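You operate a simulated robot arm through the tools that you are given. There is no shell and no other tool. Be economical: measure what you need, move in short steps, check, and stop when the job is done.

The job below is to be done with a simulated robot arm. You get a single attempt, and the scene is never put back.

JOB
Take the tin from the free end of the stretcher table and put it on the packing table. Push the grey drawer shut. Put the oil can on the black pad on the packing table. Fetch the small bottle labelled "brown" from the packing table and stand it on the raised end of the bench. Put two of the heels from the packing table in the inside of the tray marked leather. Stack the 2 steel die from the packing table on top of the 4 steel die. The order is free. Set down upright: oil can, small bottle.
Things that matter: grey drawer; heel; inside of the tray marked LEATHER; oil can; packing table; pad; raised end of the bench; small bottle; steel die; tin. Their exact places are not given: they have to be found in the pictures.

The check looks at the end state, three seconds after you hand in, the way a careful person would. Anything else that was tipped, shoved, dropped, spilled or broken makes it a failure.

ROBOT AND FRAMES
A 6-joint arm with a two-finger gripper on a trunk, on a base that drives. Base frame: it is fixed to the floor where the robot stands at the start and does not move with it; the origin is under the middle of the robot, x ahead of it, y to its left, z up. Units: cm, degrees, N and s.
Its first joint turns from -166.0 to 166.0 degrees. Places, roughly: grey drawer [-80, 10, 40]; heel (4x4x3 cm) [-150, 270, 90]; inside of the tray marked LEATHER (23x22 cm) [-64, -68, 80]; oil can [-150, 225, 75]; packing table [-180, 240, 80]; pad [-175, 250, 75]; raised end of the bench [-370, 10, 100]; small bottle [-150, 225, 75]; steel die [-175, 250, 75]; tin (6x6x3 cm) [80, 0, 80]. Payload 2.45 kg.
Tool frame: the origin (TCP) lies between the finger pads and is the grasp point; the fingertips stand 2 cm ahead of it; z points along the fingers, y is the line along which they close. Largest opening 14 cm; the body of the gripper starts 16.8 cm behind the TCP.
Orientation is that of the tool frame in the base frame, as [roll, pitch, yaw] about the fixed x, y, z axes, in that order (R = Rz(yaw) Ry(pitch) Rx(roll)). With the fingers straight down and closing along the base's y, the tool's x points along the base's -x, its y along +y and its z along -z.

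CONTROLS
- The arm moves only by the tool move_arm. Its argument "series" is a list of rows, each a list of 7 numbers: the shift along the base's x, y, z in cm, then the turn, a rotation vector about the base's x, y, z in degrees, then the opening, from 0 (shut) to 1 (fully open). In form: [[dx, dy, dz, rx, ry, rz, hand], ...]. A call has 1 to 8 rows; each row shifts and turns the commanded pose from where the row before left it. Rows are played at 5 a second. More than 5 cm and 8.6 degrees between two rows, or a gripper value outside its range, and nothing of the call is played. Where a pose cannot be reached the arm comes as near as it can. A force on the tool above 40 N (or 10 N above the force at the start of the call, whichever is more), or a blocked arm, ends the call early, and 0.2 s more pass. Each finger travels about 4.5 cm/s and halts on what it meets, pressing with about 29 N; the grip force reading is that of the motor and also rises with nothing between the fingers. The clock runs only during rows and for 0.2 s after the last one: add rows that do not move to give the fingers time. The reply holds the time, the measured pose of the TCP, the force on the tool along the base axes, the opening and the grip force, in the units named above and with some noise, with the torque about the TCP (base axes, N m) and any sound that the robot's microphone picked up.
- Cameras (640 x 400 px; columns grow to the right, rows downward): "scene" is now at [-19.03, 11.9, 107.25]; the picture's right is [-1.00, 0.01, -0.00], its down [0.01, 0.93, -0.36] and it looks along [-0.00, -0.36, -0.93] (base axes); focal length 214 px, centre (320, 200). "wrist" rides on the gripper at [7.8, 1.1, -20.9] in the tool frame; the picture's right is [-0.14, 0.99, 0.00], its down [-0.92, -0.13, -0.37] and it looks along [-0.37, -0.05, 0.93] (tool axes); focal length 280 px, centre (320, 200).
- snapshot(camera): a new picture of that camera. The clock stands still meanwhile.
- base_move(legs): drives the robot by 1 to 6 legs, each [ahead, left, turn to the left] in cm, cm and degrees, along the robot's own axes; the way and the turn of a leg run together, so that a leg with both is an arc; at most 150 cm and 180 degrees a leg. The arm and the cameras ride along, it lands a little off, and it stops where it bumps. It gives what a move gives.
- turn_head(pan, tilt): turns the head with the scene camera to pan (to the left, within 143 degrees either way) and tilt (down, from -29 to 69), counted from straight ahead of the robot. It gives what a move gives.
- locate(camera, pixels): for up to 12 pixels [column, row] of the newest picture of that camera ("zoom" is the newest enlarged one), the place [x, y, z] in the base frame of the surface seen there, good to about 0.2 cm. The clock stands still meanwhile.
- enlarge(camera, box): a new picture of the part [left, top, right, bottom] of that camera's present view, enlarged. The clock stands still meanwhile.
- sign_off(): hands the job in; it is judged then, once.

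Work in short steps. Measure before you move; look again where a grasp or a placing could have gone wrong, and mend it. You have 131 turns and 136 pictures in all, those below and enlarged ones among them. Open the gripper and draw the arm clear of the work before you hand the job in, unless the task says otherwise; then end with one line.

The tools are called after ">>>" by a JSON object that holds its "method" and its "body". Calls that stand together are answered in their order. move_arm: Moves the arm, as the interface text tells. Its arguments: {"type":"object","properties":{"series":{"type":"array"}},"required":["series"]} The other tools are called the same way: base_move (legs) drives the base; turn_head (pan, tilt) turns the head that bears the scene camera; snapshot (camera) takes a picture; locate (camera, pixels) gives the place of the surface under pixels of a picture; enlarge (camera, box) takes an enlarged picture of a part of a camera's view; sign_off () hands the job in.

At the start:

```text
time_s: 0.0
eef_pos: [-55.28, -29.67, 108.24]
tool_rot: [-180.0, 0.0, -180.0]
force: [-0.4, 0.5, 0.5]
wrist_torque: [-0.01, 0.0, -0.05]
width: 13.98
grasp_force: 0.1
robot x, y, heading: [0.47, -0.12, 0.1]
head pan, tilt: [-90.3, 68.8]
```

scene: 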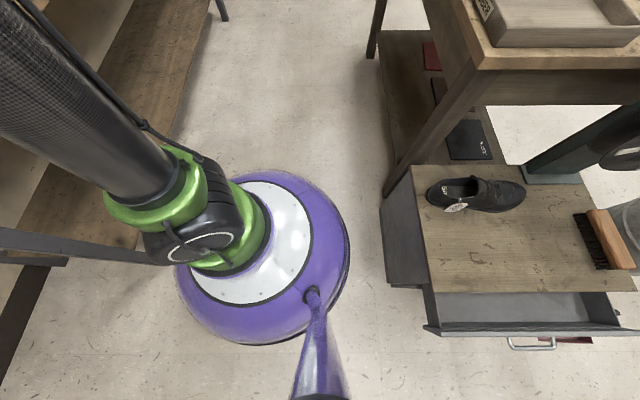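
wrist: 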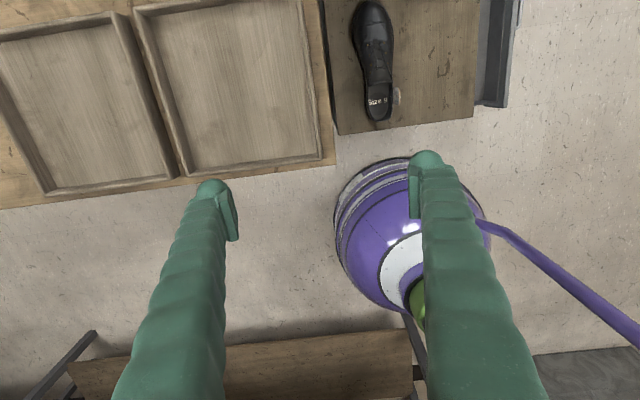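

The start pictures show an open drawer at (520,320) below a bench, trays at right. I look around with the head first.

>>> {"method": "turn_head", "body": {"pan": 0, "tilt": 35}}

>>> {"method": "snapshot", "body": {"camera": "scene"}}

>>> {"method": "turn_head", "body": {"pan": 140, "tilt": 25}}

>>> {"method": "snapshot", "body": {"camera": "scene"}}

>>> {"method": "turn_head", "body": {"pan": -140, "tilt": 35}}

>>> {"method": "snapshot", "body": {"camera": "scene"}}

>>> {"method": "turn_head", "body": {"pan": -70, "tilt": 35}}

>>> {"method": "snapshot", "body": {"camera": "scene"}}

>>> {"method": "turn_head", "body": {"pan": 75, "tilt": 30}}

>>> {"method": "snapshot", "body": {"camera": "scene"}}

```text
time_s: 1.6
eef_pos: [-55.24, -29.64, 108.21]
tool_rot: [-180.0, 0.1, 180.0]
force: [0.9, 0.0, -1.0]
wrist_torque: [0.01, 0.01, 0.0]
width: 13.98
grasp_force: 0.0
robot x, y, heading: [0.11, 0.26, 0.1]
head pan, tilt: [0.0, 35.0]
```

```text
133 pictures are left
```

scene: 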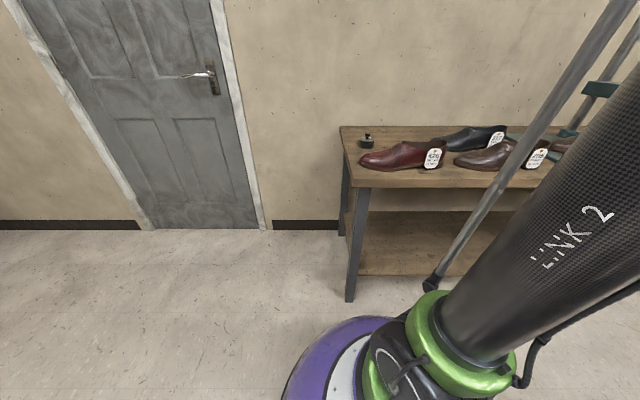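

```text
time_s: 3.9
eef_pos: [-55.43, -29.55, 108.12]
tool_rot: [-180.0, 0.1, 180.0]
force: [0.6, 1.4, 0.3]
wrist_torque: [0.02, -0.02, 0.02]
width: 14.01
grasp_force: 0.0
robot x, y, heading: [0.11, -0.18, 0.0]
head pan, tilt: [140.0, 25.0]
```

```text
132 pictures are left
```

scene: 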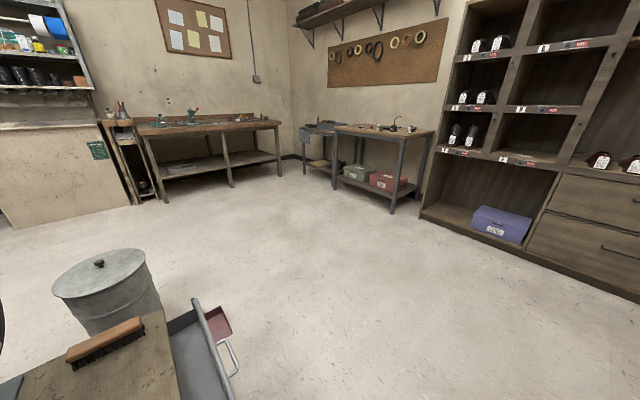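

```text
time_s: 7.7
eef_pos: [-55.26, -29.62, 108.22]
tool_rot: [-179.9, 0.0, -179.9]
force: [0.1, -1.3, -0.9]
wrist_torque: [0.04, 0.0, 0.03]
width: 14.02
grasp_force: 0.0
robot x, y, heading: [0.13, -0.39, 0.3]
head pan, tilt: [-140.0, 35.0]
```

```text
131 pictures are left
```

scene: 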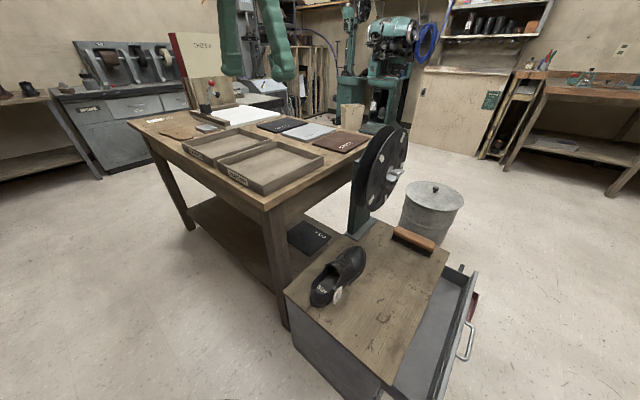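

```text
time_s: 9.2
eef_pos: [-55.18, -29.53, 108.19]
tool_rot: [180.0, -0.1, -180.0]
force: [-0.1, 0.4, 0.2]
wrist_torque: [0.01, -0.02, -0.03]
width: 13.98
grasp_force: 0.0
robot x, y, heading: [-0.15, 0.18, 0.2]
head pan, tilt: [-70.0, 35.0]
```

```text
130 pictures are left
```

scene: 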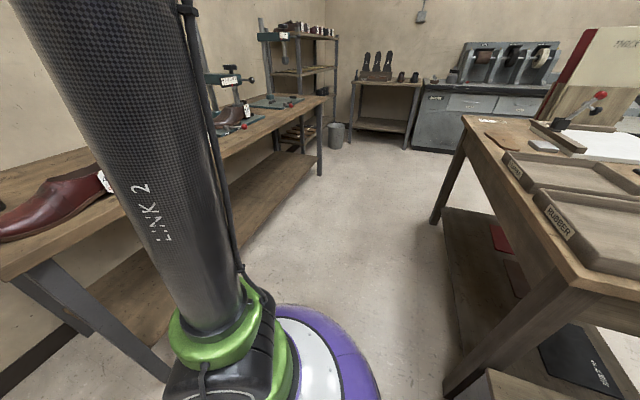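

```text
time_s: 11.4
eef_pos: [-55.21, -29.6, 108.15]
tool_rot: [179.9, 0.0, 179.9]
force: [-0.4, 0.3, 0.0]
wrist_torque: [0.0, 0.0, -0.02]
width: 14.01
grasp_force: 0.1
robot x, y, heading: [0.19, -0.09, -0.1]
head pan, tilt: [75.0, 30.0]
```

```text
129 pictures are left
```

scene: 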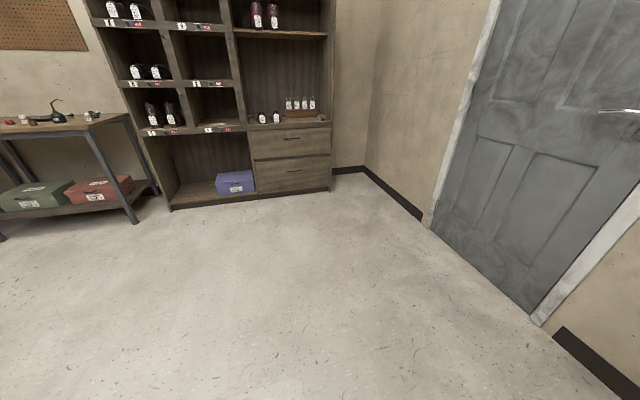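

The tin seems to be at the left end of the table ahead, pixel (365,140) in the pan-0 view. I look closer.

>>> {"method": "turn_head", "body": {"pan": 0, "tilt": 35}}

>>> {"method": "enlarge", "body": {"camera": "scene", "box": [320, 100, 480, 200]}}

>>> {"method": "locate", "body": {"camera": "zoom", "pixels": [[180, 165], [190, 130], [100, 115], [170, 345], [150, 170], [210, 170], [600, 350]]}}

```text
time_s: 12.9
eef_pos: [-55.25, -29.64, 108.2]
tool_rot: [-180.0, 0.0, -179.8]
force: [0.3, -0.3, 0.2]
wrist_torque: [-0.02, -0.01, -0.02]
width: 14.03
grasp_force: 0.0
robot x, y, heading: [-0.01, -0.38, -0.1]
head pan, tilt: [0.0, 35.0]
```

```text
4.00 times, centred on (400, 150) of scene
```

zoom: 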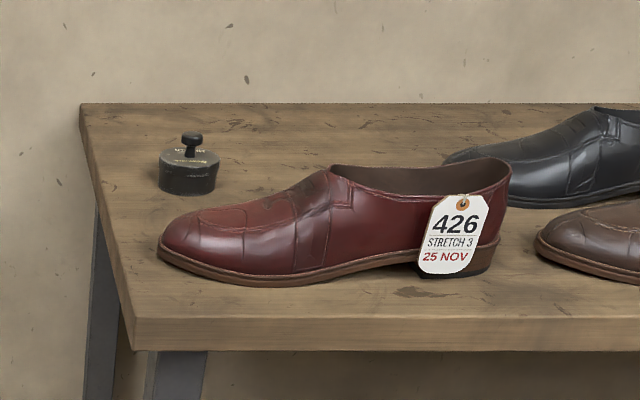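

```text
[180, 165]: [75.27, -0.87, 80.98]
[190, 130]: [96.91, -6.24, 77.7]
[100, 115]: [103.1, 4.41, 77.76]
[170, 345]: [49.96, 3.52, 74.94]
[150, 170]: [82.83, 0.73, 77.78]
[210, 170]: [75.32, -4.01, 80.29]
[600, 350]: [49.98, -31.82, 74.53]
```

The tin (knobbed black lid) centres near (77,-2.4), top 81. Now I measure the drawer and trays.

>>> {"method": "turn_head", "body": {"pan": -125, "tilt": 60}}

>>> {"method": "snapshot", "body": {"camera": "scene"}}

>>> {"method": "turn_head", "body": {"pan": -143, "tilt": 40}}

>>> {"method": "enlarge", "body": {"camera": "scene", "box": [80, 60, 480, 310]}}

```text
time_s: 15.0
eef_pos: [-55.32, -29.61, 108.23]
tool_rot: [-180.0, 0.0, -179.9]
force: [0.5, -0.6, -0.6]
wrist_torque: [0.0, -0.01, -0.01]
width: 14.0
grasp_force: 0.1
robot x, y, heading: [0.01, -0.03, 0.0]
head pan, tilt: [-125.0, 60.0]
```

```text
127 pictures are left
```

scene: 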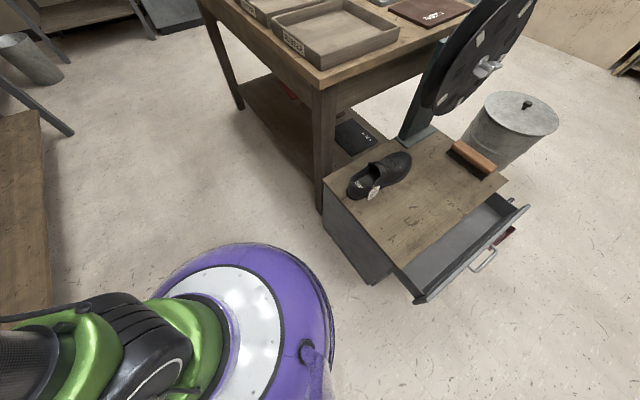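

```text
time_s: 15.8
eef_pos: [-55.38, -29.5, 108.08]
tool_rot: [180.0, 0.0, -180.0]
force: [0.6, -0.1, -0.1]
wrist_torque: [0.01, -0.02, 0.02]
width: 13.98
grasp_force: 0.0
robot x, y, heading: [0.07, 0.14, -0.2]
head pan, tilt: [-143.0, 40.0]
```

```text
1.60 times, centred on (280, 185) of scene
```

zoom: 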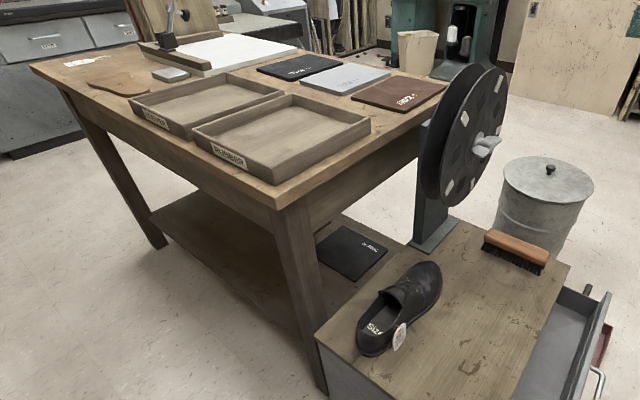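

I locate tray and drawer points in this view, then also re-enlarge the tray labels.

>>> {"method": "locate", "body": {"camera": "zoom", "pixels": [[205, 100], [130, 98], [228, 76], [280, 92], [192, 130], [280, 140], [600, 320], [575, 385], [440, 300], [320, 345], [568, 270], [540, 250]]}}

>>> {"method": "enlarge", "body": {"camera": "scene", "box": [150, 100, 278, 180]}}

>>> {"method": "turn_head", "body": {"pan": -125, "tilt": 60}}

>>> {"method": "enlarge", "body": {"camera": "scene", "box": [320, 140, 576, 300]}}

>>> {"method": "locate", "body": {"camera": "zoom", "pixels": [[245, 390], [508, 165], [360, 318], [435, 260], [400, 322], [180, 320], [465, 110], [300, 280], [120, 340]]}}

```text
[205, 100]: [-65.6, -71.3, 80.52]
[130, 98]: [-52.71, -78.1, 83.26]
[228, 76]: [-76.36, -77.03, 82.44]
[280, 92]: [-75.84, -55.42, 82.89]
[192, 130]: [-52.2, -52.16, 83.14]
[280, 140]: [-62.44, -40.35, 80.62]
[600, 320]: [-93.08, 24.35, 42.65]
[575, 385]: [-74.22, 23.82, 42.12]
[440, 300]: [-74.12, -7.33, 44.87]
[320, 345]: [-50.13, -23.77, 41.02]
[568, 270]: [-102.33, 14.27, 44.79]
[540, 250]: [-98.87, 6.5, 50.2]
```

```text
5.00 times, centred on (214, 140) of scene
```

zoom: 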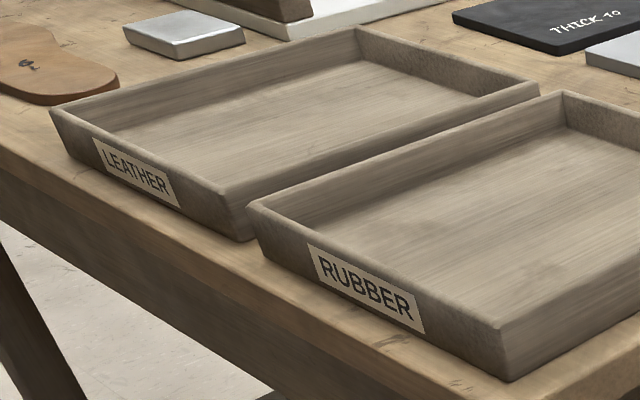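

```text
time_s: 16.6
eef_pos: [-55.27, -29.55, 108.22]
tool_rot: [180.0, 0.0, 180.0]
force: [-0.2, 0.1, 0.0]
wrist_torque: [0.01, -0.05, 0.01]
width: 13.99
grasp_force: 0.0
robot x, y, heading: [-0.12, 0.25, 0.2]
head pan, tilt: [-125.0, 60.0]
```

```text
2.50 times, centred on (448, 220) of scene
```

zoom: 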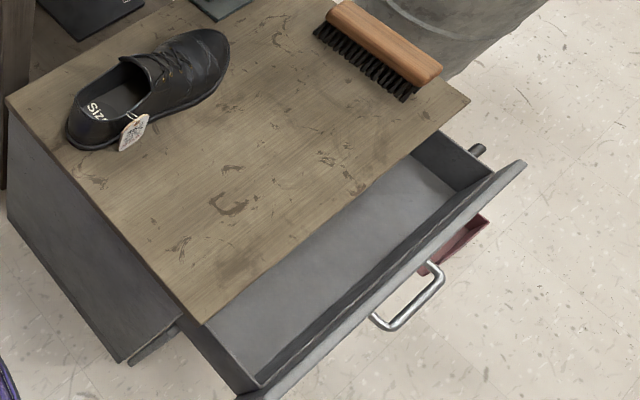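

```text
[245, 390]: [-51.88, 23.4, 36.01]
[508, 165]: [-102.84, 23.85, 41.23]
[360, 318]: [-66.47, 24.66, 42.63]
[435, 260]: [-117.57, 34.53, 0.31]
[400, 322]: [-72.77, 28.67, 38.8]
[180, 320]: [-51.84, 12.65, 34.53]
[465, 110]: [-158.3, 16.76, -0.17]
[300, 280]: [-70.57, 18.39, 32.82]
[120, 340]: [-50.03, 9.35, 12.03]
```

Tray LEATHER spans x -52..-76, y -55..-78; drawer front stands at y≈24.5, handle (-72,28.7,38.8), cabinet top z 45 edge y≈14. First the tin: I turn the base rightward over free floor so that the arm comes over the stretcher table.

>>> {"method": "base_move", "body": {"legs": [[0, 0, -110], [0, 0, -110]]}}

>>> {"method": "snapshot", "body": {"camera": "wrist"}}

>>> {"method": "turn_head", "body": {"pan": -135, "tilt": 40}}

>>> {"method": "snapshot", "body": {"camera": "scene"}}

```text
time_s: 26.5
eef_pos: [59.58, -19.82, 108.08]
tool_rot: [180.0, 0.0, -46.5]
force: [0.1, 0.3, -0.1]
wrist_torque: [-0.02, 0.0, -0.01]
width: 14.01
grasp_force: 0.0
robot x, y, heading: [0.19, 0.1, 133.7]
head pan, tilt: [-125.0, 60.0]
```

```text
123 pictures are left
```

wrist: 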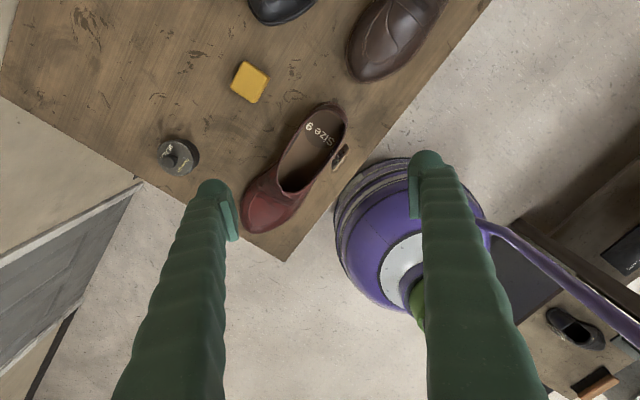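

```text
time_s: 27.3
eef_pos: [59.47, -19.68, 108.13]
tool_rot: [-179.9, 0.0, -46.4]
force: [0.3, -0.4, 0.0]
wrist_torque: [0.0, 0.0, 0.01]
width: 14.0
grasp_force: 0.0
robot x, y, heading: [-0.03, 0.28, 133.6]
head pan, tilt: [-135.0, 40.0]
```

```text
122 pictures are left
```

scene: 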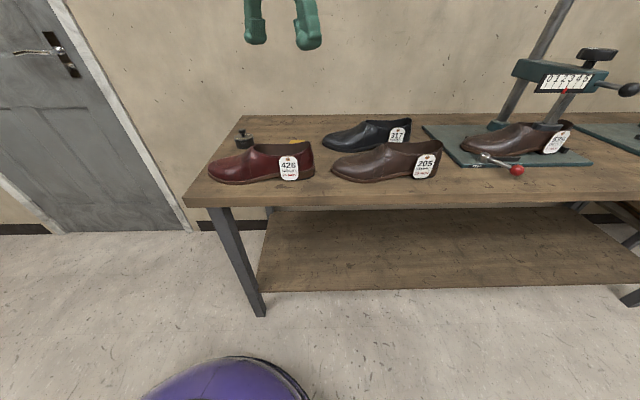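

There is also a yellow block at wrist (249,82). I must see which is the tin.

>>> {"method": "enlarge", "body": {"camera": "wrist", "box": [130, 40, 290, 190]}}

>>> {"method": "locate", "body": {"camera": "wrist", "pixels": [[250, 80], [240, 63], [270, 78], [231, 83], [255, 102], [178, 157], [160, 158], [196, 157], [170, 175], [180, 135], [215, 60]]}}

```text
2.67 times, centred on (210, 115) of wrist
```

zoom: 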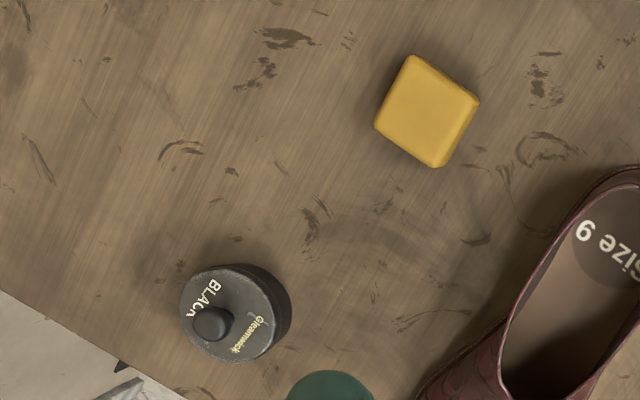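

```text
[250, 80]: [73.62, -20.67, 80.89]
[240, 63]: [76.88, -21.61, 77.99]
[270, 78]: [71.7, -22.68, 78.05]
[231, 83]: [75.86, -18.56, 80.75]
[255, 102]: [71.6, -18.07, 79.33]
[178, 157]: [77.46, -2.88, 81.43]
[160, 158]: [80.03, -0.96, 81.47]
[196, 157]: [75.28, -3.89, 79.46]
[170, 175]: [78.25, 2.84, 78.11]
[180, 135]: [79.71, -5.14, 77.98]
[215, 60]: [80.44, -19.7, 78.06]
```

The black "Gleamwick BLACK" can is the tin, centre ≈(77.6,-2.6), top 81.5. I move above it with the opening reduced.

>>> {"method": "move_arm", "body": {"series": [[3.0, 2.85, -1, 0, 0, 0, 0.7], [3.0, 2.85, -1, 0, 0, 0, 0.7], [3.0, 2.85, -1, 0, 0, 0, 0.7], [3.0, 2.85, -1, 0, 0, 0, 0.7], [3.0, 2.85, -2, 0, 0, 0, 0.7], [3.1, 2.85, -2, 0, 0, 0, 0.7], [0, 0, -4, 0, 0, 0, 0.7], [0, 0, 0, 0, 0, 0, 0.7]]}}

>>> {"method": "snapshot", "body": {"camera": "wrist"}}

```text
time_s: 29.1
eef_pos: [77.57, -2.46, 95.84]
tool_rot: [179.9, 0.0, -46.6]
force: [0.5, -0.2, 0.3]
wrist_torque: [0.0, -0.02, -0.03]
width: 9.78
grasp_force: 0.0
robot x, y, heading: [-0.24, 0.19, 133.5]
head pan, tilt: [-135.0, 40.0]
```

```text
120 pictures are left
```

wrist: 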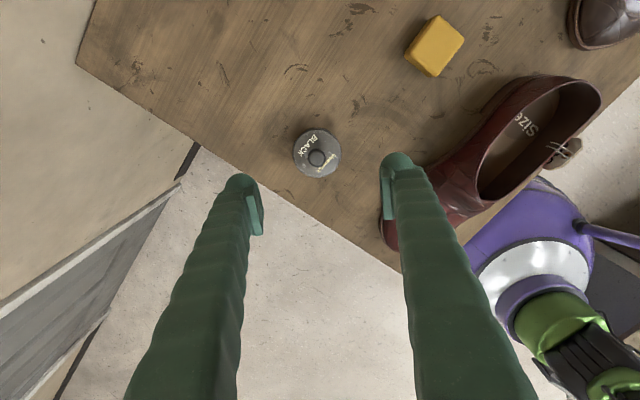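

Tin at (317,155); right finger passes near the shoe's toe. I measure both.

>>> {"method": "locate", "body": {"camera": "wrist", "pixels": [[295, 150], [340, 150], [316, 132], [318, 176], [317, 158], [420, 160], [383, 240], [440, 150], [470, 130]]}}

```text
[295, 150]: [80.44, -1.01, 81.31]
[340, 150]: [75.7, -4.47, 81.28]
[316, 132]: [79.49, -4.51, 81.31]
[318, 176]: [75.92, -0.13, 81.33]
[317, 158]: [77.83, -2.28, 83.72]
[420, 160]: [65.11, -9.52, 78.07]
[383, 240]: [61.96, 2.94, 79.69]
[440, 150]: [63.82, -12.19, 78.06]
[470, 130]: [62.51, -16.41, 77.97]
```

Tin centre (77.9,-2.4), shoe well clear (x<66). Descend to z 80.7 and close.

>>> {"method": "move_arm", "body": {"series": [[0.3, 0, -4, 0, 0, 0, 0.7], [0, 0, -4, 0, 0, 0, 0.7], [0, 0, -4, 0, 0, 0, 0.7], [0, 0, -3.0, 0, 0, 0, 0.7], [0, 0, 0, 0, 0, 0, 0.35], [0, 0, 0, 0, 0, 0, 0.35], [0, 0, 0, 0, 0, 0, 0.35], [0, 0, 0, 0, 0, 0, 0.35]]}}

```text
time_s: 30.9
eef_pos: [77.91, -2.67, 81.23]
tool_rot: [180.0, 0.0, -46.4]
force: [-0.8, 0.8, -0.6]
wrist_torque: [-0.03, -0.03, 0.02]
width: 5.85
grasp_force: 28.8
robot x, y, heading: [0.16, -0.2, 133.7]
head pan, tilt: [-135.0, 40.0]
heard: snap
```

Gripped at 5.85 cm, but a "snap" was heard; check the picture.

>>> {"method": "snapshot", "body": {"camera": "wrist"}}

>>> {"method": "enlarge", "body": {"camera": "scene", "box": [180, 80, 380, 205]}}

```text
119 pictures are left
```

wrist: 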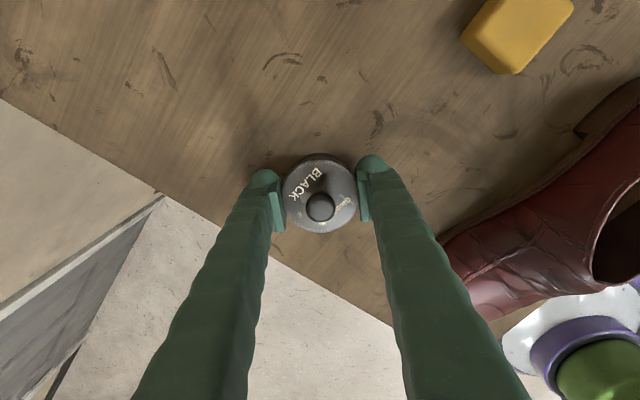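

```text
3.20 times, centred on (280, 142) of scene
```

zoom: 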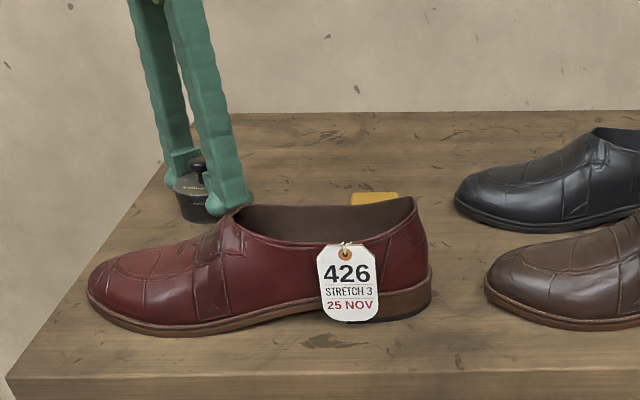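

Tin is held upright and intact. Lift and pull back inward.

>>> {"method": "move_arm", "body": {"series": [[0, 0, 3, 0, 0, 0, 0.35], [0, 0, 5, 0, 0, 0, 0.35], [0, 0, 5, 0, 0, 0, 0.35], [0, 0, 5, 0, 0, 0, 0.35], [-4, 0, 2, 0, 0, 0, 0.35], [-4.5, 0, 2, 0, 0, 0, 0.35], [-4.5, 0, 2, 0, 0, 0, 0.35], [-4.5, 0, 2, 0, 0, 0, 0.35]]}}

>>> {"method": "snapshot", "body": {"camera": "wrist"}}

```text
time_s: 32.7
eef_pos: [60.52, -3.03, 107.35]
tool_rot: [-180.0, 0.1, -46.4]
force: [0.5, 0.0, -2.2]
wrist_torque: [-0.02, 0.09, 0.03]
width: 5.86
grasp_force: 29.4
robot x, y, heading: [-0.22, 0.08, 133.6]
head pan, tilt: [-135.0, 40.0]
```

```text
117 pictures are left
```

wrist: 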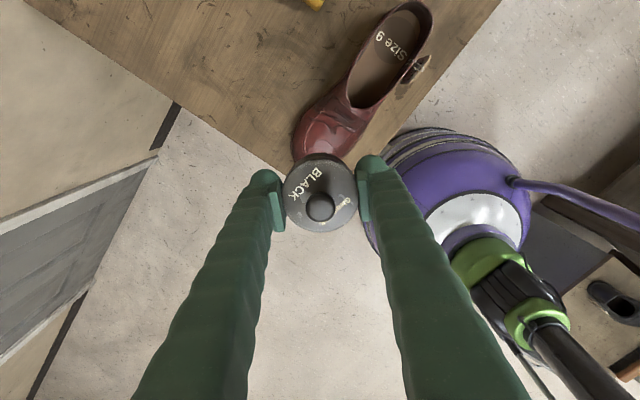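

Tin held. I look toward the packing table to find its extents before driving.

>>> {"method": "turn_head", "body": {"pan": -5, "tilt": 15}}

>>> {"method": "snapshot", "body": {"camera": "scene"}}

>>> {"method": "enlarge", "body": {"camera": "scene", "box": [200, 110, 440, 260]}}

```text
time_s: 34.8
eef_pos: [60.53, -2.87, 107.3]
tool_rot: [-180.0, -0.1, -46.4]
force: [0.0, 0.6, -1.0]
wrist_torque: [0.0, 0.0, 0.01]
width: 5.86
grasp_force: 29.4
robot x, y, heading: [0.05, 0.17, 133.4]
head pan, tilt: [-5.0, 15.0]
```

```text
116 pictures are left
```

scene: 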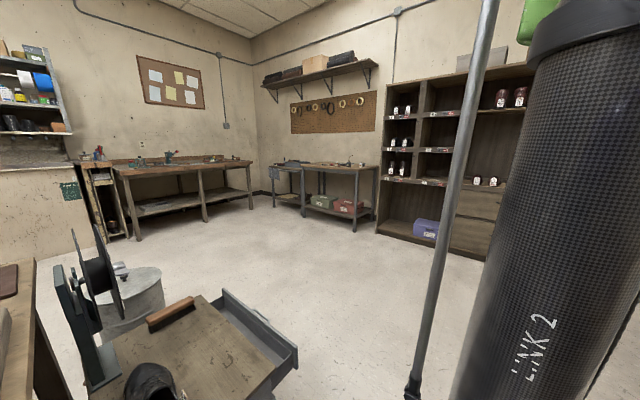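

```text
2.67 times, centred on (320, 185) of scene
```

zoom: 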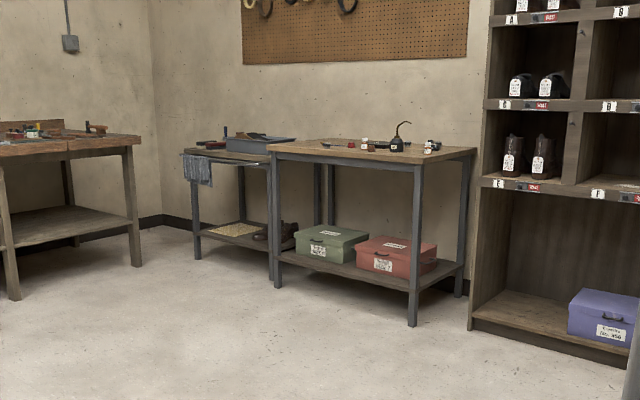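

>>> {"method": "locate", "body": {"camera": "zoom", "pixels": [[270, 150], [420, 160], [472, 152], [400, 146], [350, 145], [230, 158], [415, 320], [280, 275], [475, 325], [70, 140], [140, 140], [200, 255]]}}

```text
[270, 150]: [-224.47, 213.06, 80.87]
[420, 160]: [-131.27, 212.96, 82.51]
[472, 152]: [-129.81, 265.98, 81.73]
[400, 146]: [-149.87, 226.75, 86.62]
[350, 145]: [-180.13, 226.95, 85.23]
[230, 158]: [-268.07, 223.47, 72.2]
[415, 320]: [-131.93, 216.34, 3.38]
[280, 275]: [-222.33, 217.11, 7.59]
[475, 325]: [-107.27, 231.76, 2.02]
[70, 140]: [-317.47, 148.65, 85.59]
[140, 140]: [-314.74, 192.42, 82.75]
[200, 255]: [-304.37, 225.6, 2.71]
```

Packing table spans x -224..-130, y 213..267, top ≈82. I turn the arm to +y over free floor and drive around the drawer to (-165,150).

>>> {"method": "base_move", "body": {"legs": [[0, 0, 92.6], [-57.5, -55.6, 0], [32.2, -83.6, 0], [32.2, -83.6, 0]]}}

>>> {"method": "turn_head", "body": {"pan": -125, "tilt": 35}}

>>> {"method": "snapshot", "body": {"camera": "scene"}}

>>> {"method": "snapshot", "body": {"camera": "wrist"}}

```text
time_s: 51.7
eef_pos: [-159.99, 215.43, 107.39]
tool_rot: [-180.0, -0.1, 44.1]
force: [-0.6, 1.0, -0.5]
wrist_torque: [0.05, -0.03, 0.01]
width: 5.85
grasp_force: 29.1
robot x, y, heading: [-162.16, 154.85, -136.0]
head pan, tilt: [-5.0, 15.0]
```

```text
time_s: 53.7
eef_pos: [-159.93, 215.36, 107.39]
tool_rot: [180.0, 0.0, 44.2]
force: [0.2, -0.2, -1.0]
wrist_torque: [0.01, -0.02, -0.04]
width: 5.86
grasp_force: 28.9
robot x, y, heading: [-162.02, 154.72, -136.0]
head pan, tilt: [-125.0, 35.0]
```

```text
114 pictures are left
```

scene: 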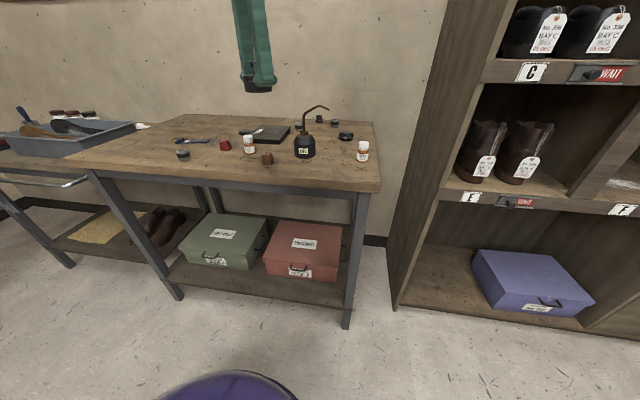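

```text
113 pictures are left
```

wrist: 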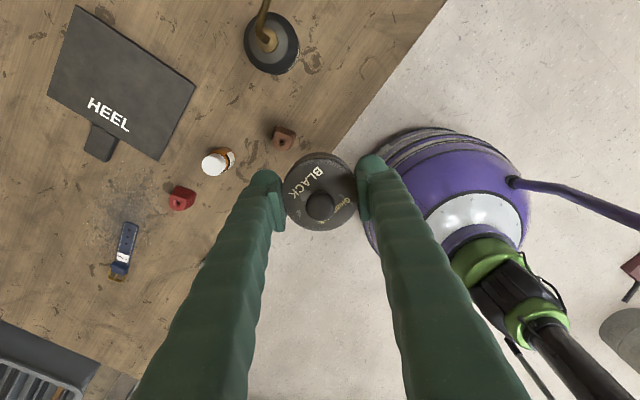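

The table shows pad (HEEL) at wrist (120,90), oil can, two bottles, etc. Enlarge the table in the scene view.

>>> {"method": "enlarge", "body": {"camera": "scene", "box": [240, 90, 400, 190]}}

>>> {"method": "locate", "body": {"camera": "zoom", "pixels": [[255, 230], [40, 230], [490, 250], [420, 180], [235, 140], [315, 110], [375, 130], [105, 275], [330, 245], [120, 175], [450, 330], [540, 300]]}}

>>> {"method": "enlarge", "body": {"camera": "scene", "box": [100, 100, 260, 200]}}

```text
4.00 times, centred on (320, 140) of scene
```

zoom: 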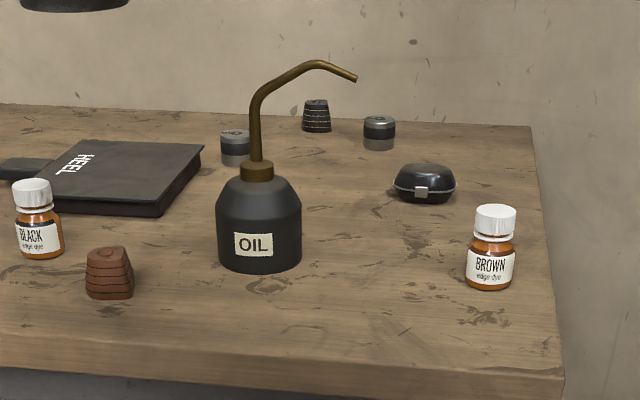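

```text
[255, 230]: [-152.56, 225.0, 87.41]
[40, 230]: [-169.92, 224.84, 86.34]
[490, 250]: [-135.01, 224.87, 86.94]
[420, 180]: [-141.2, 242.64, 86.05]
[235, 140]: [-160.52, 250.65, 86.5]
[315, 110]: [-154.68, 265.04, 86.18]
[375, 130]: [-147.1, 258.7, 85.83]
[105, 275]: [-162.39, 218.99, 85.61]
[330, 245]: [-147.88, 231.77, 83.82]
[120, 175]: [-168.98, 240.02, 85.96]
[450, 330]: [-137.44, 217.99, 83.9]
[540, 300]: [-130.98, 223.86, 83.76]
```

```text
4.00 times, centred on (180, 150) of scene
```

zoom: 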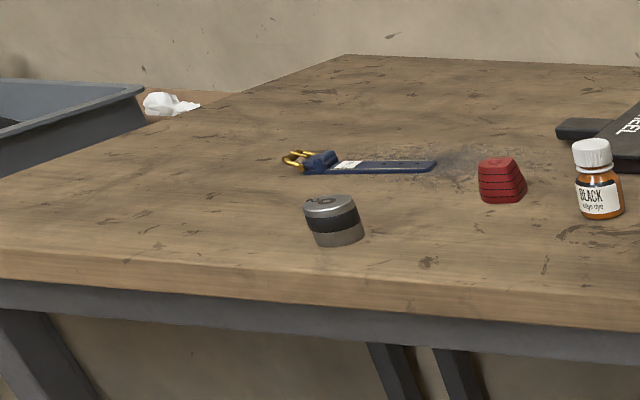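

I see brown/red/black heels, three or more dies, and BROWN bottle at (-135,225). Locate the left-side items.

>>> {"method": "locate", "body": {"camera": "zoom", "pixels": [[335, 215], [320, 240], [360, 240], [300, 162], [435, 165], [500, 175], [600, 200], [100, 240], [200, 150], [330, 110], [430, 110], [520, 230]]}}

```text
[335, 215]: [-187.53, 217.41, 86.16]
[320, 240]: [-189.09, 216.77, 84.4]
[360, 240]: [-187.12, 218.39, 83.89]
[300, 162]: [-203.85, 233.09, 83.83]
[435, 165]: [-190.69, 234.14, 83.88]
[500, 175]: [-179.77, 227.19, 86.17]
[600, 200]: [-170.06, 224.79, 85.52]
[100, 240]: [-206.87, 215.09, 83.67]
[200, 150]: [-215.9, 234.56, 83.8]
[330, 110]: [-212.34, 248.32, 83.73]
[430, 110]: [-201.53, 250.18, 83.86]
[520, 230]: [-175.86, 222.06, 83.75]
```

Table top z 83.75. Free spot for the tin: (-206,222). I move there at height.

>>> {"method": "move_arm", "body": {"series": [[-4.6, 0.65, 0, 0, 0, 0, 0.35], [-4.6, 0.65, 0, 0, 0, 0, 0.35], [-4.6, 0.65, 0, 0, 0, 0, 0.35], [-4.6, 0.65, 0, 0, 0, 0, 0.35], [-4.6, 0.65, 0, 0, 0, 0, 0.35], [-4.6, 0.65, 0, 0, 0, 0, 0.35], [-4.6, 0.65, 0, 0, 0, 0, 0.35], [-4.6, 0.65, 0, 0, 0, 0, 0.35]]}}

>>> {"method": "move_arm", "body": {"series": [[-4.6, 0.65, 0, 0, 0, 0, 0.35], [-4.6, 0.65, 0, 0, 0, 0, 0.35], [0, 0, -4, 0, 0, 0, 0.35], [0, 0, -4, 0, 0, 0, 0.35], [0, 0, -4, 0, 0, 0, 0.35], [0, 0, -4, 0, 0, 0, 0.35], [0, 0, 0, 0, 0, 0, 0.35]]}}

>>> {"method": "snapshot", "body": {"camera": "wrist"}}

```text
time_s: 55.5
eef_pos: [-196.43, 220.42, 107.61]
tool_rot: [180.0, 0.0, 44.2]
force: [-0.5, 0.4, -1.0]
wrist_torque: [0.0, 0.05, 0.01]
width: 5.88
grasp_force: 28.6
robot x, y, heading: [-162.08, 154.9, -135.7]
head pan, tilt: [-125.0, 35.0]
```

```text
time_s: 57.1
eef_pos: [-206.05, 221.81, 91.51]
tool_rot: [-180.0, 0.0, 44.2]
force: [-0.3, -0.2, -0.7]
wrist_torque: [-0.02, -0.03, 0.01]
width: 5.87
grasp_force: 29.8
robot x, y, heading: [-161.91, 155.01, -136.1]
head pan, tilt: [-125.0, 35.0]
```

```text
110 pictures are left
```

wrist: 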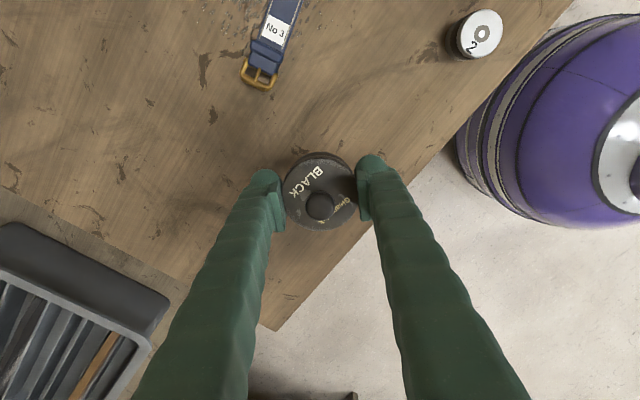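

Die marked 2 is at (480,35) = (-188,218). Lower the tin and release.

>>> {"method": "move_arm", "body": {"series": [[0, 0, -2.5, 0, 0, 0, 0.35], [0, 0, -1.4, 0, 0, 0, 0.35], [0, 0, -0.4, 0, 0, 0, 0.35], [0, 0, 0, 0, 0, 0, 0.35]]}}

```text
time_s: 58.1
eef_pos: [-206.09, 221.69, 87.13]
tool_rot: [180.0, -0.1, 44.2]
force: [-4.4, 3.0, 16.2]
wrist_torque: [0.1, -0.05, 0.01]
width: 5.86
grasp_force: 29.2
robot x, y, heading: [-162.04, 154.88, -135.9]
head pan, tilt: [-125.0, 35.0]
```

Contact (16 N). Open and rise.

>>> {"method": "move_arm", "body": {"series": [[0, 0, 0.1, 0, 0, 0, 0.6], [0, 0, 0, 0, 0, 0, 0.7], [0, 0, 0, 0, 0, 0, 0.7], [0, 0, 4, 0, 0, 0, 0.7], [0, 0, 5, 0, 0, 0, 0.7], [0, 0, 5, 0, 0, 0, 0.7], [0, 0, 5, 0, 0, 0, 0.7]]}}

>>> {"method": "snapshot", "body": {"camera": "wrist"}}

```text
time_s: 59.7
eef_pos: [-206.21, 221.7, 106.1]
tool_rot: [-180.0, 0.0, 44.1]
force: [0.9, -0.3, -0.1]
wrist_torque: [-0.02, -0.01, 0.01]
width: 9.78
grasp_force: 0.1
robot x, y, heading: [-162.25, 154.5, -135.7]
head pan, tilt: [-125.0, 35.0]
heard: snap
```

```text
109 pictures are left
```

wrist: 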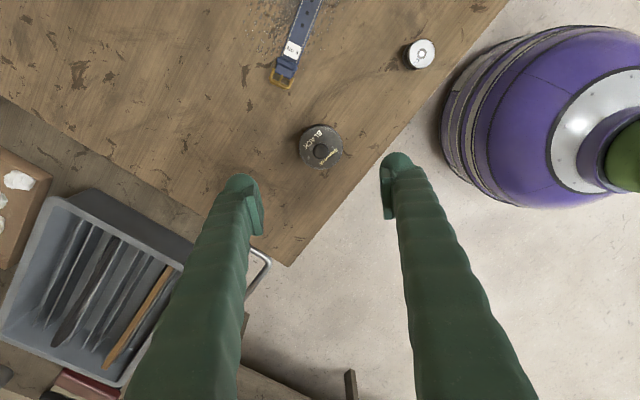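

Tin stands fine; "snap" is just the gripper's contact sound. Measure die 2 and the robot dome's edge before driving closer.

>>> {"method": "locate", "body": {"camera": "wrist", "pixels": [[421, 53], [408, 54], [436, 50], [421, 68], [424, 40], [450, 120], [480, 185], [560, 205], [410, 115], [320, 130]]}}

>>> {"method": "enlarge", "body": {"camera": "scene", "box": [280, 100, 360, 150]}}

```text
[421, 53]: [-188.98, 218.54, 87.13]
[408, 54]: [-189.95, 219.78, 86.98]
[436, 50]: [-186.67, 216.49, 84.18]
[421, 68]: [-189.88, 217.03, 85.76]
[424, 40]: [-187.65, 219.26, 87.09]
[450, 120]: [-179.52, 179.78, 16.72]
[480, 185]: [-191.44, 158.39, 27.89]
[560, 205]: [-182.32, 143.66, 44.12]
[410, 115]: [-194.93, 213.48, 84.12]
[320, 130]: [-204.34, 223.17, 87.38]
```

```text
8.00 times, centred on (320, 125) of scene
```

zoom: 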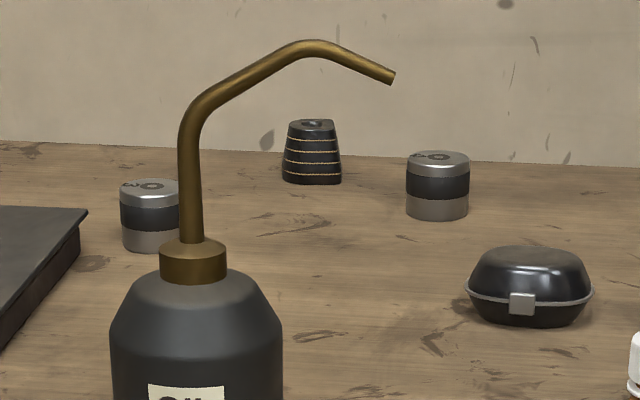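

Base radius ≈30, so I can go 12 cm closer to the table. Drive, then hover over die 2.

>>> {"method": "base_move", "body": {"legs": [[-8.3, -8.6, 0]]}}

>>> {"method": "move_arm", "body": {"series": [[3.5, -3, 0, 0, 0, 0, 0.6], [3.5, -3, 0, 0, 0, 0, 0.6], [3.5, -3, 0, 0, 0, 0, 0.6], [3.5, -3, -2, 0, 0, 0, 0.6], [3.5, -3, -4, 0, 0, 0, 0.6], [0, 0, 0, 0, 0, 0, 0.6]]}}

>>> {"method": "snapshot", "body": {"camera": "wrist"}}

```text
time_s: 60.9
eef_pos: [-206.1, 233.76, 106.01]
tool_rot: [180.0, 0.0, 44.1]
force: [0.4, -0.2, 1.0]
wrist_torque: [0.01, 0.01, 0.04]
width: 9.77
grasp_force: 0.0
robot x, y, heading: [-162.28, 167.08, -136.0]
head pan, tilt: [-125.0, 35.0]
```

```text
refused: row 4 steps farther than a row can; nothing moved
```

```text
107 pictures are left
```

wrist: 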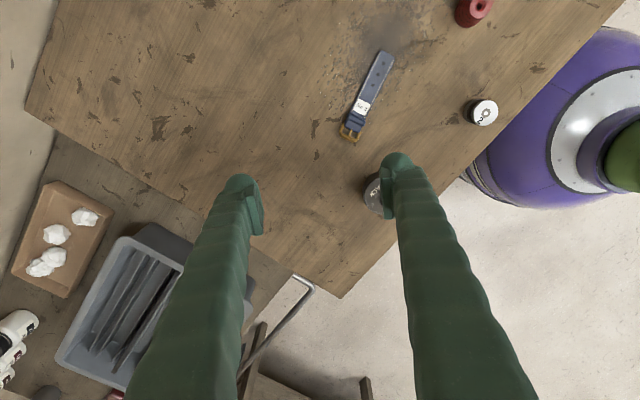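

The row was too long (3D length over 5). Resend with shorter steps.

>>> {"method": "move_arm", "body": {"series": [[3.6, -3.1, 0, 0, 0, 0, 0.6], [3.5, -3.1, 0, 0, 0, 0, 0.6], [3.5, -3.1, 0, 0, 0, 0, 0.6], [3.5, -3.1, 0, 0, 0, 0, 0.6], [3.6, -3.1, 0, 0, 0, 0, 0.6], [0, 0, -4, 0, 0, 0, 0.6], [0, 0, -4, 0, 0, 0, 0.6], [0, 0, 0, 0, 0, 0, 0.6]]}}

>>> {"method": "snapshot", "body": {"camera": "wrist"}}

```text
time_s: 62.7
eef_pos: [-188.2, 218.55, 98.14]
tool_rot: [180.0, 0.0, 44.1]
force: [0.3, -0.3, 0.2]
wrist_torque: [-0.04, -0.01, 0.0]
width: 8.41
grasp_force: 0.0
robot x, y, heading: [-162.44, 167.02, -136.0]
head pan, tilt: [-125.0, 35.0]
```

```text
106 pictures are left
```

wrist: 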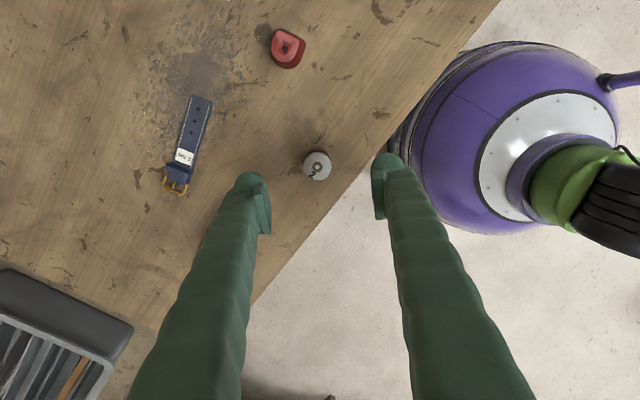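

Die 2 at (317,166). Locate its rim.

>>> {"method": "locate", "body": {"camera": "wrist", "pixels": [[305, 166], [330, 166], [318, 154], [318, 178], [318, 166]]}}

```text
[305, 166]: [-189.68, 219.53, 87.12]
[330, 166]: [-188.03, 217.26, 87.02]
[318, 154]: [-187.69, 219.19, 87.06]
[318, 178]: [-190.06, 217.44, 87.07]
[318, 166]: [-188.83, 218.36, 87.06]
```

Centre (-188.85,218.35), top 87.1. Descend to 86.4 and close.

>>> {"method": "move_arm", "body": {"series": [[-0.65, -0.2, -4, 0, 0, 0, 0.6], [0, 0, -4, 0, 0, 0, 0.5], [0, 0, -3.7, 0, 0, 0, 0.45], [0, 0, 0, 0, 0, 0, 0.1], [0, 0, 0, 0, 0, 0, 0.1], [0, 0, 0, 0, 0, 0, 0.1], [0, 0, 0, 0, 0, 0, 0.1]]}}

>>> {"method": "snapshot", "body": {"camera": "wrist"}}

```text
time_s: 64.3
eef_pos: [-188.98, 218.13, 86.23]
tool_rot: [179.9, 0.0, 44.2]
force: [-0.1, -0.2, 0.2]
wrist_torque: [0.02, -0.01, 0.02]
width: 3.27
grasp_force: 28.8
robot x, y, heading: [-162.19, 166.95, -135.9]
head pan, tilt: [-125.0, 35.0]
```

```text
105 pictures are left
```

wrist: 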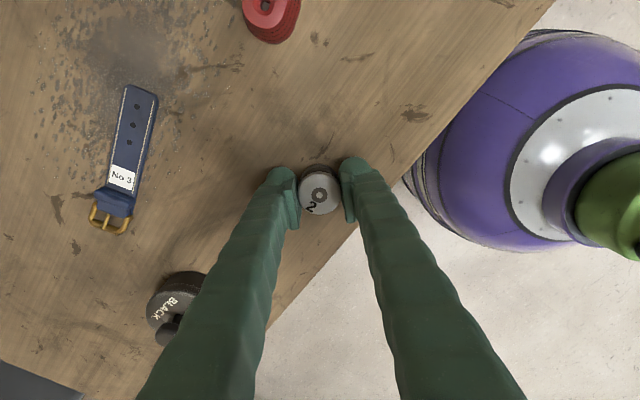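

Held. Measure the die's top centre relative to the TCP, then lift to z≈112 for crossing behind the oil can.

>>> {"method": "locate", "body": {"camera": "wrist", "pixels": [[320, 195], [302, 192], [338, 192], [320, 176], [320, 212]]}}

>>> {"method": "move_arm", "body": {"series": [[0, 0, 3, 0, 0, 0, 0.1], [0, 0, 5, 0, 0, 0, 0.1], [0, 0, 5, 0, 0, 0, 0.1], [0, 0, 5, 0, 0, 0, 0.1], [0, 0, 5, 0, 0, 0, 0.1], [0, 4, 3, 0, 0, 0, 0.1], [0, 5, 0, 0, 0, 0, 0.1], [0, 5, 0, 0, 0, 0, 0.1]]}}

>>> {"method": "snapshot", "body": {"camera": "wrist"}}

```text
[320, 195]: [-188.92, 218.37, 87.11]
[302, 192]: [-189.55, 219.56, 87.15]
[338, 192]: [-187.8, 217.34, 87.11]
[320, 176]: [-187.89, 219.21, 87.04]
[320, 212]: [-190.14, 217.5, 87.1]
```

```text
time_s: 66.1
eef_pos: [-188.98, 231.81, 112.21]
tool_rot: [180.0, 0.0, 44.0]
force: [0.3, -0.9, -1.4]
wrist_torque: [0.13, 0.02, 0.02]
width: 3.25
grasp_force: 28.6
robot x, y, heading: [-162.31, 166.74, -135.8]
head pan, tilt: [-125.0, 35.0]
```

```text
104 pictures are left
```

wrist: 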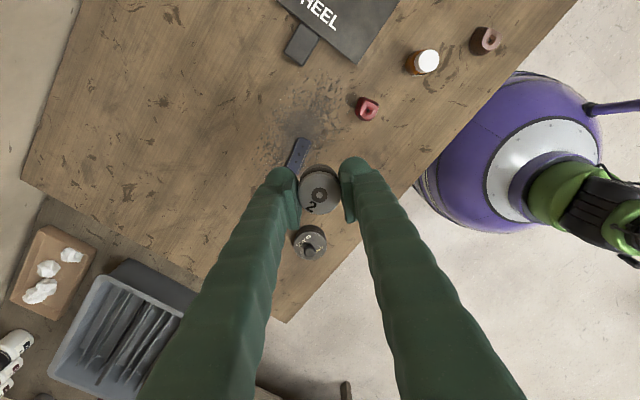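

Die centre coincides with the TCP. Move toward the other dies to read their marks.

>>> {"method": "move_arm", "body": {"series": [[4, 2, 0, 0, 0, 0, 0.1], [4, 2, 0, 0, 0, 0, 0.1], [4, 2, 0, 0, 0, 0, 0.1], [4, 2, 0, 0, 0, 0, 0.1], [4, 2, 0, 0, 0, 0, 0.1], [0, 0, 0, 0, 0, 0, 0.1]]}}

>>> {"method": "snapshot", "body": {"camera": "wrist"}}

>>> {"method": "enlarge", "body": {"camera": "wrist", "box": [240, 0, 480, 150]}}

```text
time_s: 67.5
eef_pos: [-169.08, 241.96, 112.53]
tool_rot: [180.0, 0.0, 44.1]
force: [-1.2, 1.0, -1.4]
wrist_torque: [0.02, -0.02, 0.01]
width: 3.22
grasp_force: 28.5
robot x, y, heading: [-162.21, 167.39, -135.8]
head pan, tilt: [-125.0, 35.0]
```

```text
103 pictures are left
```

wrist: 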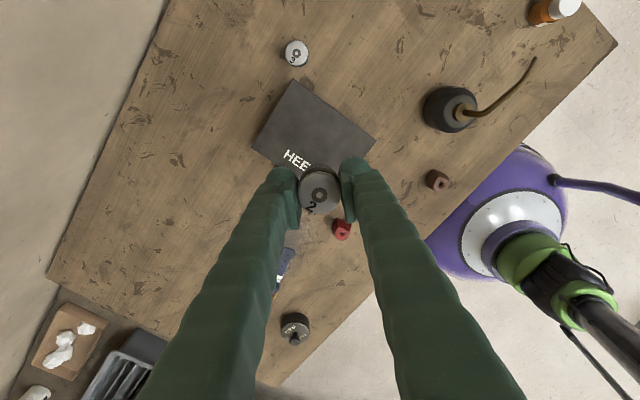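

```text
2.67 times, centred on (360, 75) of wrist
```

zoom: 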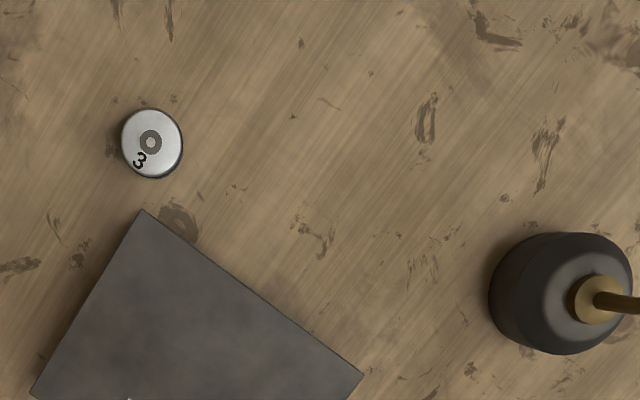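

Near die is "3". Go on toward (-147,258.7) to read the far die.

>>> {"method": "move_arm", "body": {"series": [[4, 2.5, 0, 0, 0, 0, 0.1], [4, 2.5, 0, 0, 0, 0, 0.1], [4, 2.5, -1, 0, 0, 0, 0.1], [4, 2.5, -1, 0, 0, 0, 0.1], [0, 0, 0, 0, 0, 0, 0.1]]}}

>>> {"method": "enlarge", "body": {"camera": "wrist", "box": [200, 20, 440, 170]}}

>>> {"method": "locate", "body": {"camera": "zoom", "pixels": [[100, 100], [320, 200]]}}

```text
time_s: 68.7
eef_pos: [-153.24, 251.97, 110.42]
tool_rot: [-180.0, 0.1, 44.0]
force: [0.2, 0.8, -1.7]
wrist_torque: [0.01, -0.01, 0.01]
width: 3.26
grasp_force: 28.7
robot x, y, heading: [-162.12, 166.84, -135.9]
head pan, tilt: [-125.0, 35.0]
```

```text
2.67 times, centred on (320, 95) of wrist
```

zoom: 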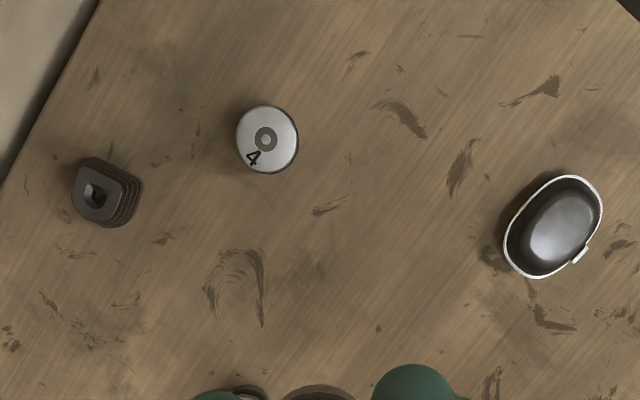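

```text
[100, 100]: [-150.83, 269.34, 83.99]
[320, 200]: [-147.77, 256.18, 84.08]
```

Die 4 confirmed at zoom (266,139). Locate its rim.

>>> {"method": "locate", "body": {"camera": "zoom", "pixels": [[238, 138], [295, 138], [266, 108], [266, 166], [266, 139]]}}

```text
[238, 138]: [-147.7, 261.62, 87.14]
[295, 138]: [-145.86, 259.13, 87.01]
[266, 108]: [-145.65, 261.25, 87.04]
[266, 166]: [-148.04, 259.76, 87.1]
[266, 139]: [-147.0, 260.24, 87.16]
```

Target centre (-146.9,260.4), top 87.1. Approach to z≈95 short of it, then compare held die with the target in one picture.

>>> {"method": "move_arm", "body": {"series": [[0, 0, -4, 0, 0, 0, 0.1], [0, 0, -4, 0, 0, 0, 0.1], [1.5, 2, -4, 0, 0, 0, 0.1], [1, 1, -2.5, 0, 0, 0, 0.1], [0, 0, 0, 0, 0, 0, 0.1]]}}

>>> {"method": "snapshot", "body": {"camera": "wrist"}}

```text
time_s: 69.9
eef_pos: [-150.55, 254.87, 95.91]
tool_rot: [180.0, 0.1, 44.1]
force: [-1.0, 0.0, -2.0]
wrist_torque: [-0.01, -0.01, 0.01]
width: 3.26
grasp_force: 29.0
robot x, y, heading: [-162.17, 167.2, -135.8]
head pan, tilt: [-125.0, 35.0]
```

```text
100 pictures are left
```

wrist: 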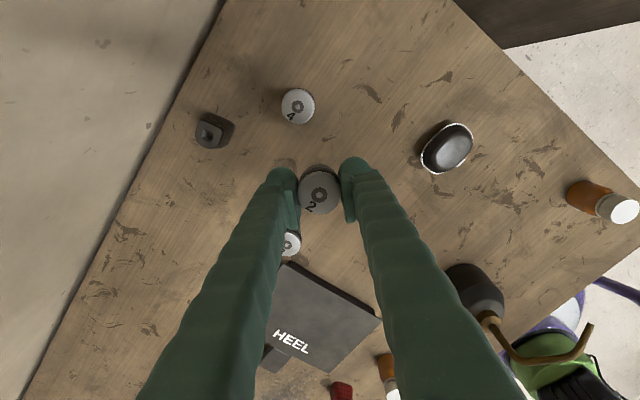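

Held die at (319,190), target at (298,106). Locate both.

>>> {"method": "locate", "body": {"camera": "wrist", "pixels": [[301, 191], [338, 191], [319, 173], [319, 211], [283, 106], [313, 106], [298, 90], [298, 122]]}}

```text
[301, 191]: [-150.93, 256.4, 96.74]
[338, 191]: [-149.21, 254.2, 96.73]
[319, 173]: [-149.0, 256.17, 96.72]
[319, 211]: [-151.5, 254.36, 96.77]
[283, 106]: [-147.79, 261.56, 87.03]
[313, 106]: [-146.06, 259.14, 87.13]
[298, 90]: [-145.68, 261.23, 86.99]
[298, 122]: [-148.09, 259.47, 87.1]
```

Delta (3.26,5.07), drop ≈6.3. Shift, descend to just above contact.

>>> {"method": "move_arm", "body": {"series": [[1.7, 2.5, 0, 0, 0, 0, 0.1], [1.56, 2.57, 0, 0, 0, 0, 0.1], [0, 0, -3, 0, 0, 0, 0.1], [0, 0, -2.2, 0, 0, 0, 0.1], [0, 0, -0.7, 0, 0, 0, 0.1], [0, 0, 0, 0, 0, 0, 0.1]]}}

>>> {"method": "snapshot", "body": {"camera": "wrist"}}

>>> {"method": "locate", "body": {"camera": "wrist", "pixels": [[301, 191], [338, 191], [319, 173], [319, 211]]}}

```text
time_s: 71.3
eef_pos: [-147.14, 260.06, 89.9]
tool_rot: [-179.9, 0.0, 44.1]
force: [-0.1, -0.3, -1.2]
wrist_torque: [0.0, -0.02, 0.01]
width: 3.27
grasp_force: 28.8
robot x, y, heading: [-162.33, 166.81, -135.8]
head pan, tilt: [-125.0, 35.0]
```

```text
99 pictures are left
```

wrist: 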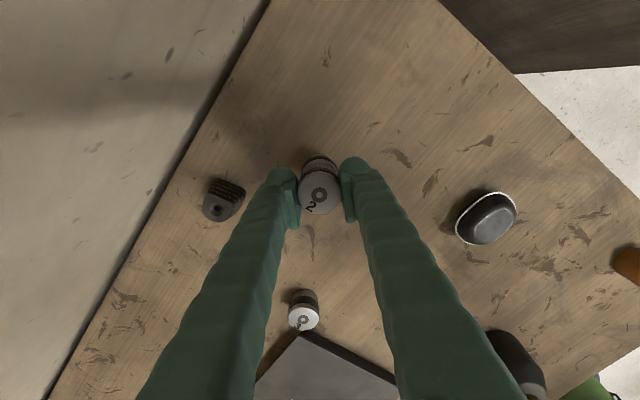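

```text
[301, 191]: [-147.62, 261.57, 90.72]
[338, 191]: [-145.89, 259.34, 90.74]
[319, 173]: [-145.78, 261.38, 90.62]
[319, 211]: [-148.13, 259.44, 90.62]
```

Aligned. Lower 0.35 and check contact, then release.

>>> {"method": "move_arm", "body": {"series": [[0, 0, -0.2, 0, 0, 0, 0.1], [0, 0, -0.15, 0, 0, 0, 0.1], [0, 0, 0, 0, 0, 0, 0.1]]}}

```text
time_s: 72.1
eef_pos: [-147.22, 260.1, 89.5]
tool_rot: [180.0, 0.0, 44.0]
force: [-0.1, -0.6, -1.4]
wrist_torque: [0.02, -0.01, 0.01]
width: 3.23
grasp_force: 28.5
robot x, y, heading: [-162.22, 166.9, -135.9]
head pan, tilt: [-125.0, 35.0]
```

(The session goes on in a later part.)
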